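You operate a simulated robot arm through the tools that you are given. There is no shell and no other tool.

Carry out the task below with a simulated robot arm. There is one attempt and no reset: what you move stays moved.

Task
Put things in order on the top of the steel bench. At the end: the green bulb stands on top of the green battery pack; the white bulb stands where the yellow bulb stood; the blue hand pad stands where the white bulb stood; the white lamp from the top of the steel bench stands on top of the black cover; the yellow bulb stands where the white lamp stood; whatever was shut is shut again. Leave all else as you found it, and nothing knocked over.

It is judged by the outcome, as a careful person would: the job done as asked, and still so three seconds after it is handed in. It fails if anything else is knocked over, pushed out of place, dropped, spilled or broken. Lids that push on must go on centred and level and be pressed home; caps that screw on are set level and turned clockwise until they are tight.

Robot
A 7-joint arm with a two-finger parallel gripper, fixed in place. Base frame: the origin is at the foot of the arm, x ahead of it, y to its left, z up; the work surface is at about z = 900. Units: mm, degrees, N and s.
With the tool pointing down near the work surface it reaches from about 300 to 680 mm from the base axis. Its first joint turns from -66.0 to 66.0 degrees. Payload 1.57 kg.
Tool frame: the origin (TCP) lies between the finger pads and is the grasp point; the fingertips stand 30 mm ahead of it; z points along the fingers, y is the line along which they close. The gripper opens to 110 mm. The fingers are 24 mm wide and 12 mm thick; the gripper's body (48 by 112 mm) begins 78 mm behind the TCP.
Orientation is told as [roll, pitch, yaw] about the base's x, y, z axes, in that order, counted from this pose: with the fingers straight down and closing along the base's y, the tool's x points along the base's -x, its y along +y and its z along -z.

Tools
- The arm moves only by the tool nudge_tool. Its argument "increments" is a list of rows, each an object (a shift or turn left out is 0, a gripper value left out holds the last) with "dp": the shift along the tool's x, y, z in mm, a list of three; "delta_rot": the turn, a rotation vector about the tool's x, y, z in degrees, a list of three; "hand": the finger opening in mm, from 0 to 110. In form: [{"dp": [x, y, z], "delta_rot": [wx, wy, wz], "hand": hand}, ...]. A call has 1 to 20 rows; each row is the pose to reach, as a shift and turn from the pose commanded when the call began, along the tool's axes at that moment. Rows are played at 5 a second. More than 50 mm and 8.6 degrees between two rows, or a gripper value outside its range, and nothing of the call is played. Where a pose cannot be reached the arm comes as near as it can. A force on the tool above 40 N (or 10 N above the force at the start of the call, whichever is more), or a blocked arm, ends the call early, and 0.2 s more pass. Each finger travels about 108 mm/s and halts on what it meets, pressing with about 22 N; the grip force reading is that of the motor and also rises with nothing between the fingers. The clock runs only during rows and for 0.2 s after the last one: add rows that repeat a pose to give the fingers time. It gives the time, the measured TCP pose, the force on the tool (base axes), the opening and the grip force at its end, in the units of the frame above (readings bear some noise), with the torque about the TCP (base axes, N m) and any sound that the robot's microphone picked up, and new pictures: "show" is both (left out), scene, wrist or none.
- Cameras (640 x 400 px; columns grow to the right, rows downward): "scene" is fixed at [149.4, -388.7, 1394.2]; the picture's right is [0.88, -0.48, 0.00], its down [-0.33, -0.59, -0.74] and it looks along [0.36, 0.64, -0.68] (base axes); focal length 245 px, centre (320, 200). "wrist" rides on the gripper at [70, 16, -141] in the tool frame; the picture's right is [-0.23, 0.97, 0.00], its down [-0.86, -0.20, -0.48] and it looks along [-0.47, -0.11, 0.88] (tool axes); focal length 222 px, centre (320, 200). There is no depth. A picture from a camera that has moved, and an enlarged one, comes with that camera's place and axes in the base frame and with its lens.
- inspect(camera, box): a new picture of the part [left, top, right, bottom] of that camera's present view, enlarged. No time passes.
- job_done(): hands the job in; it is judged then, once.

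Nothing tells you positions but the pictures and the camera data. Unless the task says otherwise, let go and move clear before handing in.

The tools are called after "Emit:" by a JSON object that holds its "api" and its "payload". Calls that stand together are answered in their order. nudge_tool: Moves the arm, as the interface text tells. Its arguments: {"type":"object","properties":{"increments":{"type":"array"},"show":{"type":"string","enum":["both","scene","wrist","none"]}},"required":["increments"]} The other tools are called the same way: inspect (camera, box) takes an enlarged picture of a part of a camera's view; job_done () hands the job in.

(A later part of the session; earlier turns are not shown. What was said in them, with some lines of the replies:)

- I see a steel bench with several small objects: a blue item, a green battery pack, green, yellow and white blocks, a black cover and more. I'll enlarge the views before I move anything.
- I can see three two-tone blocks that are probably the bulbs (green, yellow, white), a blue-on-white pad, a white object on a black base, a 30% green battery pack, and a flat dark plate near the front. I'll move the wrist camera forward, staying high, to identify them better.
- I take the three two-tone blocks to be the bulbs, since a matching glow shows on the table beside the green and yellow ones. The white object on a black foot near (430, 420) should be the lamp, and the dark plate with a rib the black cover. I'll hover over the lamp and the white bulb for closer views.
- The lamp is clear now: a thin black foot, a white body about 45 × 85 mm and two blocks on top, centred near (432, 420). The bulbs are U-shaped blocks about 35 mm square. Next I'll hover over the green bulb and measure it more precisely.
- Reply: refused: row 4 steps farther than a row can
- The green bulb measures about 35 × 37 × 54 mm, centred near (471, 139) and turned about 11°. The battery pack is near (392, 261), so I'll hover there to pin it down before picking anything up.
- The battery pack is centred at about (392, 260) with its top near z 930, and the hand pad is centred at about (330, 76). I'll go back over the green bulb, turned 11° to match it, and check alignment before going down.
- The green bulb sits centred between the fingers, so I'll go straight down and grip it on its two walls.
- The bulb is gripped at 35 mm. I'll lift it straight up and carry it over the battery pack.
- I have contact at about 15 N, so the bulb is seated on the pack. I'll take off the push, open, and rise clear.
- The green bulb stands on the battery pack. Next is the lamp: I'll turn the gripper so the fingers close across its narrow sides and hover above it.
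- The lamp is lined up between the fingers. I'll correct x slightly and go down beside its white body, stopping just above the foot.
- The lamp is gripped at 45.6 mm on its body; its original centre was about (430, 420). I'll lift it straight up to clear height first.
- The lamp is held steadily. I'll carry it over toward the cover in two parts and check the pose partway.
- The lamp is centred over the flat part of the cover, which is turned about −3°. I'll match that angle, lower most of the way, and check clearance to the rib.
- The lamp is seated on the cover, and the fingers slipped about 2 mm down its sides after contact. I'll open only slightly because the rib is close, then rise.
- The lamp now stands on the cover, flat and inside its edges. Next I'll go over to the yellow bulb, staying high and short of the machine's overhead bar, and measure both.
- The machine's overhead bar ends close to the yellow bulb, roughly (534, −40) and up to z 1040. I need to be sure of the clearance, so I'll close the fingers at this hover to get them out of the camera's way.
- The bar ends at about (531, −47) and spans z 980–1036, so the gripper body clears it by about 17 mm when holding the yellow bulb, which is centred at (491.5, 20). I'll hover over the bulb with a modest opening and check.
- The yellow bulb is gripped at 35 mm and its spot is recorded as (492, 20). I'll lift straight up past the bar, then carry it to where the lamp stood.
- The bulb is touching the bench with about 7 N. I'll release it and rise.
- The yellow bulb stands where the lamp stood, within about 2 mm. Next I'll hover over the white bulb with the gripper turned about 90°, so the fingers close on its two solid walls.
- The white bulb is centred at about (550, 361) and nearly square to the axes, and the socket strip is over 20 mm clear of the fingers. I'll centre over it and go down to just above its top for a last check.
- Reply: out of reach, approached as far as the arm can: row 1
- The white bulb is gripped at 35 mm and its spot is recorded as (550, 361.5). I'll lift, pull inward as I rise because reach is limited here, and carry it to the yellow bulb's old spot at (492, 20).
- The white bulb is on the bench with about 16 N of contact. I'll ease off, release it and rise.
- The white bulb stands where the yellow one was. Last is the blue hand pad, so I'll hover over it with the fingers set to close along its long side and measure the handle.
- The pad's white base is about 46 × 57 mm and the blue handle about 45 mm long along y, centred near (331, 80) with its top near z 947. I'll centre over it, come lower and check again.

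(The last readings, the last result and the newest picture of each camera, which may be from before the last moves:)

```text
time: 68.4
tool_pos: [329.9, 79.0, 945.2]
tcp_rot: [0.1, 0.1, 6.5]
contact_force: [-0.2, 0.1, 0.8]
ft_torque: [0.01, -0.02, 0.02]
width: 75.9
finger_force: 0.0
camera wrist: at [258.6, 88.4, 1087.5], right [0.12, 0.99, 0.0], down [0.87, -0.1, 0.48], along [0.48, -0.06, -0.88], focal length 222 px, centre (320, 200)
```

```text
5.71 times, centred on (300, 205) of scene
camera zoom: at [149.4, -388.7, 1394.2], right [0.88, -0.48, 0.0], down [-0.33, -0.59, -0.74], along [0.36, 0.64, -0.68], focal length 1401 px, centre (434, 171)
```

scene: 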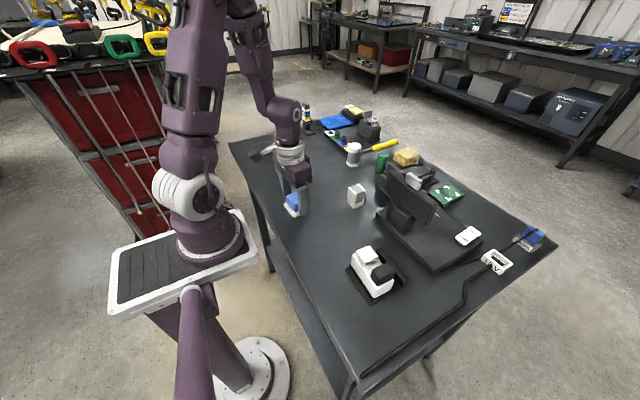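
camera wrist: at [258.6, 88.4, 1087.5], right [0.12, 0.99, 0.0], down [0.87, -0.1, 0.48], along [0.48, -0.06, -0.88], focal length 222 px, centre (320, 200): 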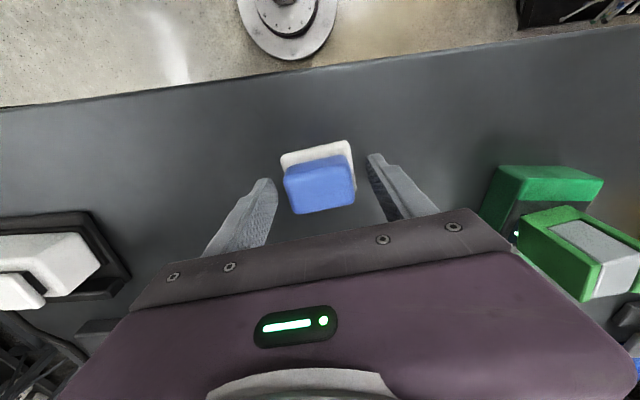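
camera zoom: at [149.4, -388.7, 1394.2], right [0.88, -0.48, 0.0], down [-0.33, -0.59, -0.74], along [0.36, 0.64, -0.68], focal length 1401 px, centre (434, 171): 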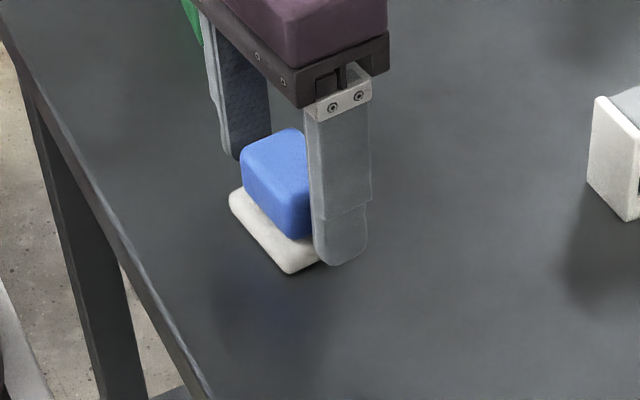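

Emit:
{"api": "nudge_tool", "payload": {"increments": [{"hand": 62}, {"hand": 52}, {"hand": 44}, {"hand": 30}, {"hand": 30}, {"hand": 30}], "show": "both"}}

Emit:
{"api": "inspect", "payload": {"camera": "wrist", "box": [220, 90, 420, 230]}}

Emit:
{"api": "inspect", "payload": {"camera": "scene", "box": [260, 170, 340, 240]}}

```text
time: 69.8
tool_pos: [329.8, 80.7, 945.3]
tcp_rot: [0.1, 0.0, 6.5]
contact_force: [-0.3, 0.1, -0.9]
ft_torque: [-0.01, 0.02, 0.04]
width: 49.1
finger_force: 22.3
camera wrist: at [258.6, 88.4, 1087.7], right [0.12, 0.99, 0.0], down [0.87, -0.1, 0.48], along [0.48, -0.06, -0.88], focal length 222 px, centre (320, 200)
```

scene: 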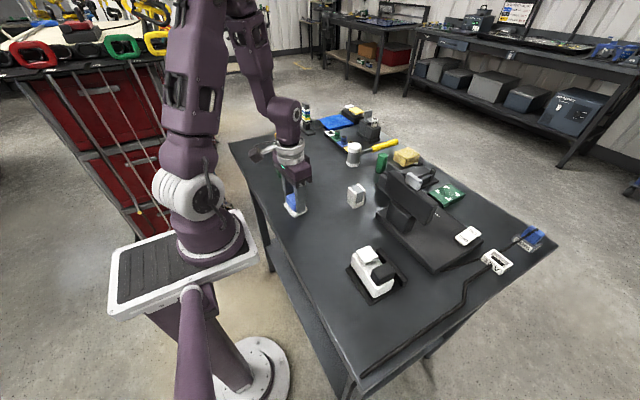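
wrist: 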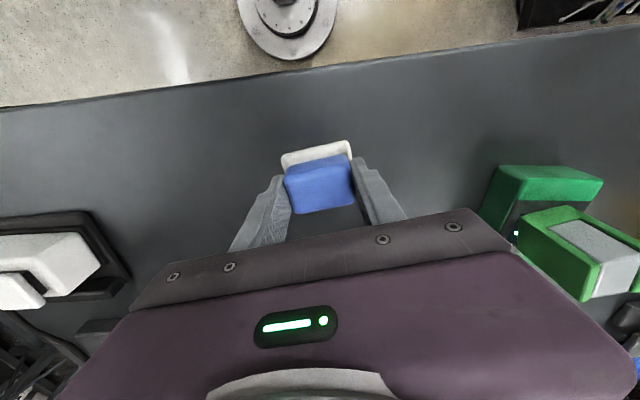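

```text
2.86 times, centred on (320, 160) of wrist
camera zoom: at [258.6, 88.4, 1087.7], right [0.12, 0.99, 0.0], down [0.87, -0.1, 0.48], along [0.48, -0.06, -0.88], focal length 635 px, centre (320, 314)
```

zoom: 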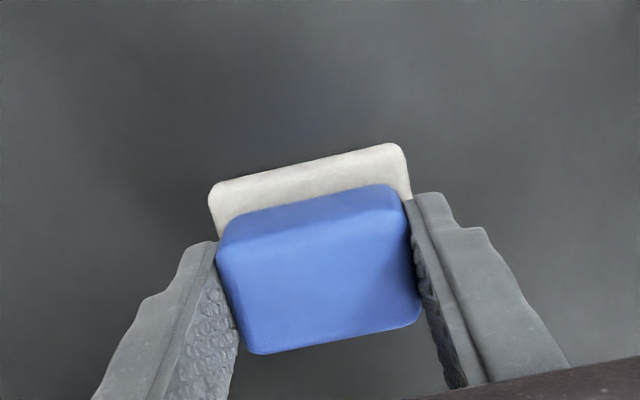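

```text
5.71 times, centred on (300, 205) of scene
camera zoom: at [149.4, -388.7, 1394.2], right [0.88, -0.48, 0.0], down [-0.33, -0.59, -0.74], along [0.36, 0.64, -0.68], focal length 1401 px, centre (434, 171)
```

zoom: 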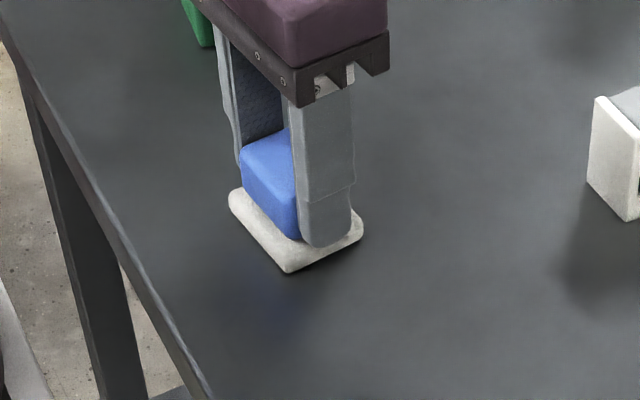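

The pad is gripped at 49 mm on the handle. I'll lift it and carry it to the white bulb's old spot at (550, 361.5), coming down as I extend to stay within reach.

Emit:
{"api": "nudge_tool", "payload": {"increments": [{"dp": [0, 0, -20]}, {"dp": [0, 0, -60]}, {"dp": [0, 0, -100]}, {"dp": [-20, 6, -112]}, {"dp": [-60, 17, -112]}, {"dp": [-103.9, 28.4, -112]}, {"dp": [-127, 54, -112]}, {"dp": [-155, 87, -112]}, {"dp": [-184.8, 119.9, -112]}, {"dp": [-205, 163, -108]}, {"dp": [-225, 205, -100]}, {"dp": [-240, 238, -85]}, {"dp": [-248.1, 254.5, -65]}, {"dp": [-248.1, 254.5, -65]}]}}

Emit:
{"api": "inspect", "payload": {"camera": "wrist", "box": [200, 70, 440, 230]}}

Emit:
{"api": "inspect", "payload": {"camera": "scene", "box": [256, 100, 376, 180]}}

```text
time: 72.8
tool_pos: [548.3, 361.9, 1009.6]
tcp_rot: [-0.1, 0.0, 6.6]
contact_force: [0.3, 0.9, -0.1]
ft_torque: [-0.02, -0.01, -0.03]
width: 49.0
finger_force: 21.4
camera wrist: at [477.3, 369.4, 1152.2], right [0.12, 0.99, 0.0], down [0.87, -0.1, 0.48], along [0.47, -0.06, -0.88], focal length 222 px, centre (320, 200)
```

scene: 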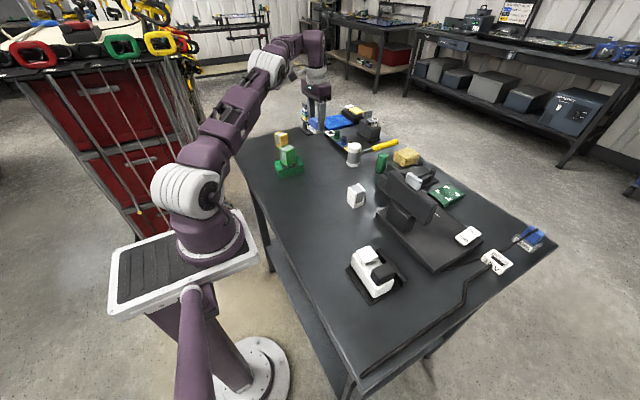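
wrist: 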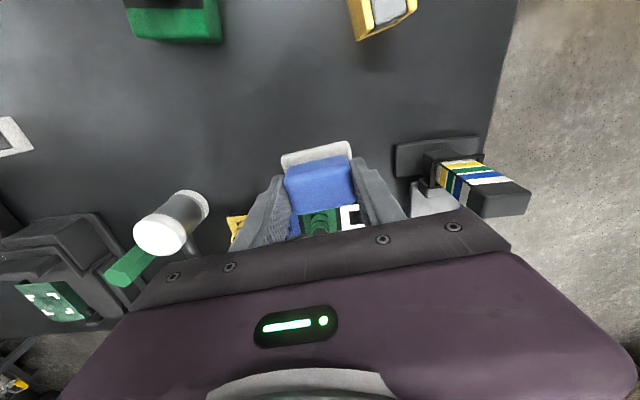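

```text
2.50 times, centred on (320, 150) of wrist
camera zoom: at [477.3, 369.4, 1152.2], right [0.12, 0.99, 0.0], down [0.87, -0.1, 0.48], along [0.47, -0.06, -0.88], focal length 555 px, centre (320, 325)
```

zoom: 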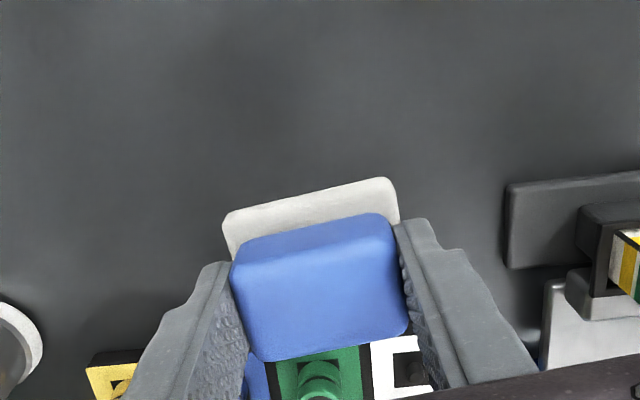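

```text
5.00 times, centred on (316, 140) of scene
camera zoom: at [149.4, -388.7, 1394.2], right [0.88, -0.48, 0.0], down [-0.33, -0.59, -0.74], along [0.36, 0.64, -0.68], focal length 1226 px, centre (340, 500)
```

zoom: 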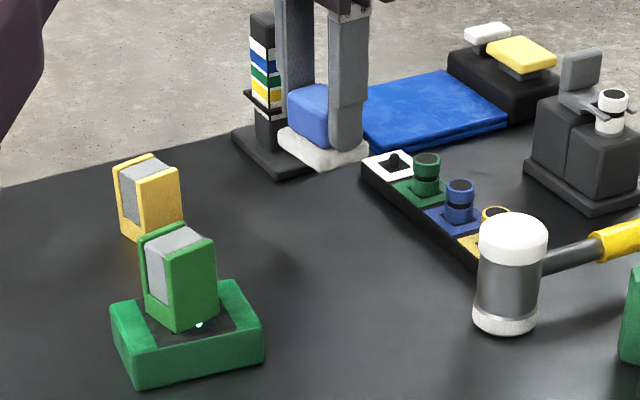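

Emit:
{"api": "nudge_tool", "payload": {"increments": [{"dp": [0.5, 0, 25]}, {"dp": [0.5, 0, 48]}, {"dp": [0.5, 0, 59]}, {"dp": [0.5, 0, 59]}]}}

Emit:
{"api": "inspect", "payload": {"camera": "scene", "box": [280, 110, 360, 160]}}

Emit:
{"api": "inspect", "payload": {"camera": "wrist", "box": [200, 70, 440, 230]}}

```text
time: 73.8
tool_pos: [549.1, 361.6, 952.6]
tcp_rot: [0.1, 0.0, 6.4]
contact_force: [0.0, 0.1, -1.4]
ft_torque: [-0.02, 0.01, -0.01]
width: 49.0
finger_force: 22.0
camera wrist: at [476.7, 369.6, 1093.6], right [0.12, 0.99, 0.0], down [0.87, -0.1, 0.48], along [0.48, -0.06, -0.88], focal length 222 px, centre (320, 200)
```

scene: 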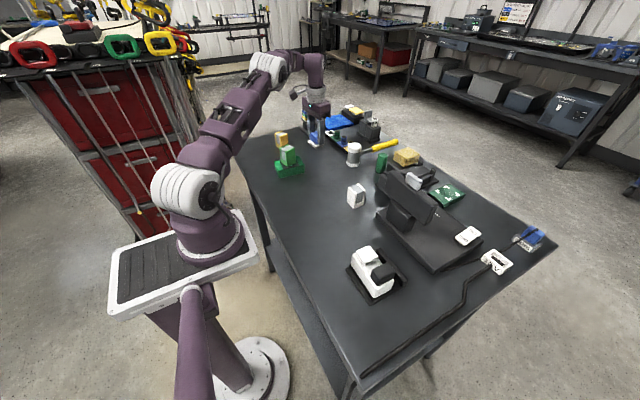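
wrist: 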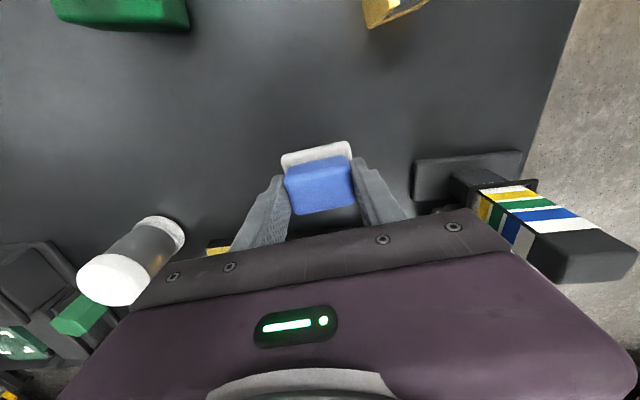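

```text
8.00 times, centred on (320, 135) of scene
camera zoom: at [149.4, -388.7, 1394.2], right [0.88, -0.48, 0.0], down [-0.33, -0.59, -0.74], along [0.36, 0.64, -0.68], focal length 1962 px, centre (320, 720)
```

zoom: 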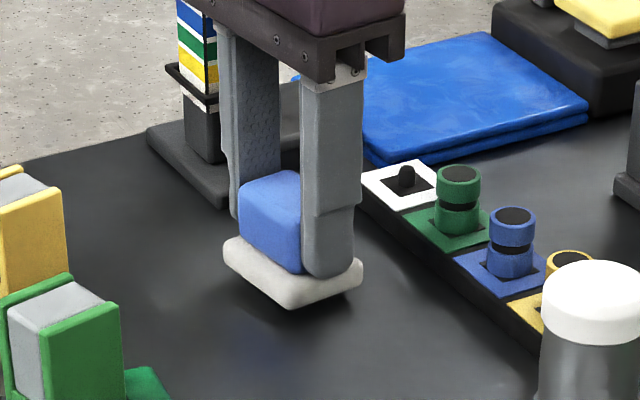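

```text
2.50 times, centred on (320, 150) of wrist
camera zoom: at [476.7, 369.6, 1093.6], right [0.12, 0.99, 0.0], down [0.87, -0.1, 0.48], along [0.48, -0.06, -0.88], focal length 555 px, centre (320, 325)
```

zoom: 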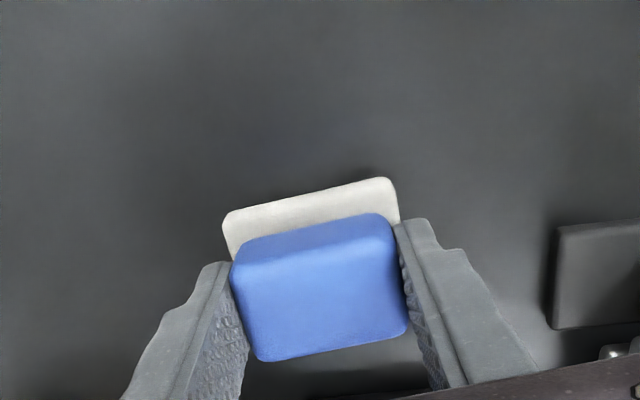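

Emit:
{"api": "nudge_tool", "payload": {"increments": [{"dp": [0, 0, 2]}, {"dp": [0, 0, 4]}, {"dp": [0, 0, 4]}], "show": "none"}}

Emit:
{"api": "nudge_tool", "payload": {"increments": [{"dp": [0, 0, 1]}, {"dp": [0, 0, 2]}, {"dp": [0, 0, 2]}], "show": "none"}}

```text
time: 74.6
tool_pos: [546.8, 361.2, 948.0]
tcp_rot: [0.1, 0.0, 6.5]
contact_force: [-0.1, 0.8, -0.5]
ft_torque: [0.0, -0.02, 0.02]
width: 49.1
finger_force: 22.4
```

```text
time: 75.4
tool_pos: [547.6, 362.5, 946.5]
tcp_rot: [0.0, 0.0, 6.5]
contact_force: [-0.2, -0.5, 0.2]
ft_torque: [-0.02, 0.01, 0.0]
width: 49.0
finger_force: 21.7
```

Emit:
{"api": "nudge_tool", "payload": {"increments": [{"dp": [0, 0, 0.7]}, {"dp": [0, 0, 1.2]}, {"dp": [0, 0, 1.2]}], "show": "none"}}

```text
time: 76.2
tool_pos: [547.5, 362.5, 945.9]
tcp_rot: [0.0, -0.1, 6.5]
contact_force: [-1.0, -0.9, 15.9]
ft_torque: [-0.07, 0.08, -0.01]
width: 48.9
finger_force: 22.5
```

The pad is down on the bench. I'll ease off, open, rise straight up, then pull back inward.

Emit:
{"api": "nudge_tool", "payload": {"increments": [{"dp": [0, 0, -0.8]}, {"dp": [0, 0, -0.8], "hand": 55}, {"dp": [0, 0, -0.8], "hand": 65}, {"dp": [0, 0, -0.8], "hand": 72}, {"dp": [0, 0, -0.8], "hand": 72}, {"dp": [0, 0, -25], "hand": 72}, {"dp": [0, 0, -60], "hand": 72}, {"dp": [25, -10, -85], "hand": 72}, {"dp": [60, -25, -105], "hand": 72}, {"dp": [60, -25, -105], "hand": 72}]}}

Emit:
{"api": "inspect", "payload": {"camera": "scene", "box": [280, 110, 360, 160]}}

Emit:
{"api": "inspect", "payload": {"camera": "wrist", "box": [200, 70, 440, 230]}}

```text
time: 78.4
tool_pos: [491.2, 329.5, 1050.0]
tcp_rot: [0.0, 0.0, 6.4]
contact_force: [0.3, -0.1, 0.2]
ft_torque: [-0.01, -0.02, 0.0]
width: 72.3
finger_force: 0.1
camera wrist: at [419.7, 337.5, 1192.3], right [0.12, 0.99, 0.0], down [0.87, -0.1, 0.48], along [0.48, -0.06, -0.88], focal length 222 px, centre (320, 200)
```

scene: 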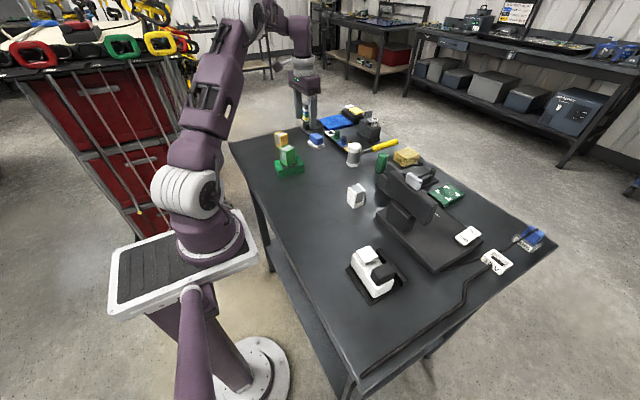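
wrist: 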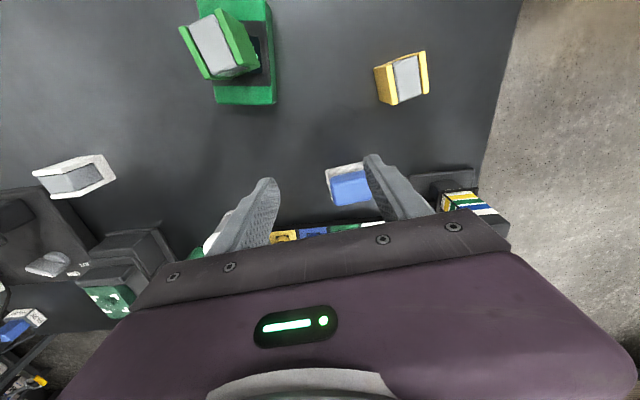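

```text
8.00 times, centred on (320, 135) of scene
camera zoom: at [149.4, -388.7, 1394.2], right [0.88, -0.48, 0.0], down [-0.33, -0.59, -0.74], along [0.36, 0.64, -0.68], focal length 1962 px, centre (320, 720)
```

zoom: 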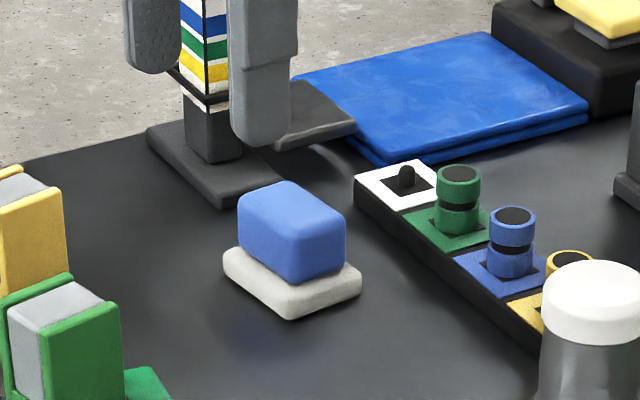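

```text
2.50 times, centred on (320, 150) of wrist
camera zoom: at [419.7, 337.5, 1192.3], right [0.12, 0.99, 0.0], down [0.87, -0.1, 0.48], along [0.48, -0.06, -0.88], focal length 555 px, centre (320, 325)
```

zoom: 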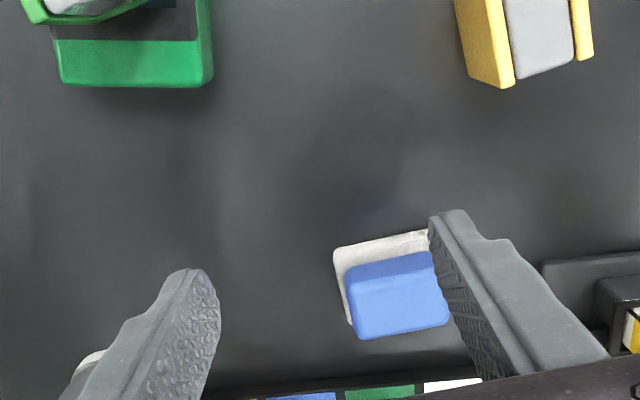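

The pad stands where the white bulb was. I'll retreat up and back, away from everything, and take a final look at the whole bench.

Emit:
{"api": "nudge_tool", "payload": {"increments": [{"dp": [5, -3, -40]}, {"dp": [20, -15, -80]}, {"dp": [50, -36, -100]}, {"dp": [85, -60, -110]}, {"dp": [120, -86, -115]}, {"dp": [154, -113, -115]}, {"dp": [154, -113, -115]}]}}

Emit:
{"api": "inspect", "payload": {"camera": "scene", "box": [260, 90, 420, 190]}}

Emit:
{"api": "inspect", "payload": {"camera": "scene", "box": [330, 160, 570, 310]}}

Emit:
{"api": "inspect", "payload": {"camera": "wrist", "box": [0, 40, 640, 280]}}

```text
time: 80.0
tool_pos: [350.0, 199.6, 1165.0]
tcp_rot: [0.0, 0.0, 6.4]
contact_force: [0.4, 0.3, -0.2]
ft_torque: [0.0, 0.01, -0.01]
width: 72.1
finger_force: 0.1
camera wrist: at [279.3, 207.1, 1306.3], right [0.12, 0.99, 0.0], down [0.87, -0.1, 0.48], along [0.48, -0.06, -0.88], focal length 222 px, centre (320, 200)
```

scene: 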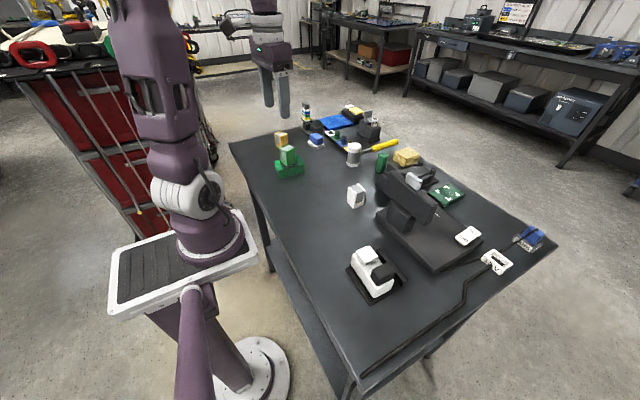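
wrist: 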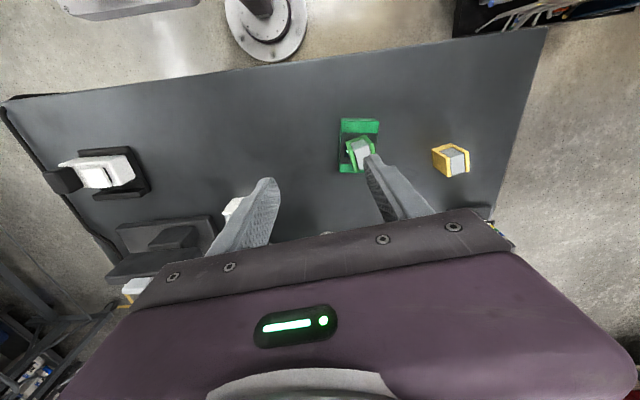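

```text
4.00 times, centred on (340, 140) of scene
camera zoom: at [149.4, -388.7, 1394.2], right [0.88, -0.48, 0.0], down [-0.33, -0.59, -0.74], along [0.36, 0.64, -0.68], focal length 981 px, centre (240, 440)
```

zoom: 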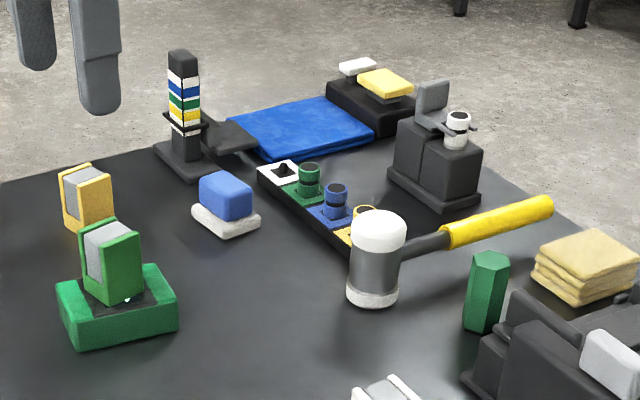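

```text
2.67 times, centred on (450, 235) of scene
camera zoom: at [149.4, -388.7, 1394.2], right [0.88, -0.48, 0.0], down [-0.33, -0.59, -0.74], along [0.36, 0.64, -0.68], focal length 654 px, centre (-27, 107)
```

zoom: 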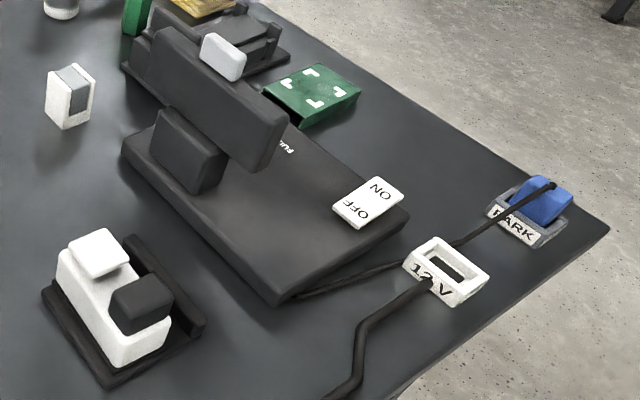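

```text
1.00 times, centred on (320, 160) of wrist (not enlarged: the box is as wide or as high as the picture)
camera zoom: at [279.3, 207.1, 1306.3], right [0.12, 0.99, 0.0], down [0.87, -0.1, 0.48], along [0.48, -0.06, -0.88], focal length 222 px, centre (320, 240)
```

zoom: 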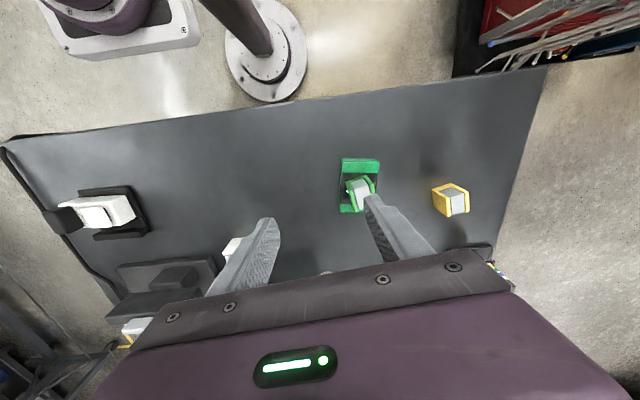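

All five things stand where they were asked to:
- The green bulb is on the battery pack.
- The lamp is on the black cover.
- The yellow bulb is at the lamp's old spot.
- The white bulb is at the yellow bulb's old spot.
- The hand pad is at the white bulb's old spot.

Everything else looks undisturbed, nothing had to be opened, and the gripper is empty and clear, so I'm handing the job in.

Emit:
{"api": "job_done", "payload": {}}

```text
The job is handed in.
```

The job is handed in. The final pictures show everything standing upright where you asked, with the gripper empty and clear of the bench:

- **Green bulb:** it stands on top of the green battery pack.
- **White lamp:** it stands flat on the black cover, next to the raised rib.
- **Yellow bulb:** it stands where the white lamp was, within about 2 mm by my measurement.
- **White bulb:** it stands where the yellow bulb was. It keeps its own orientation, so it faces a different way than the yellow bulb did.
- **Blue hand pad:** it stands where the white bulb was.

I didn't open anything, so there was nothing to shut again. In the pictures I saw nothing else on the bench knocked over or moved.

The objects aren't labelled, so I picked them out by looks. I took the three two-tone blocks as the bulbs, the white body on a black foot as the lamp, and the flat ribbed plate as the cover.
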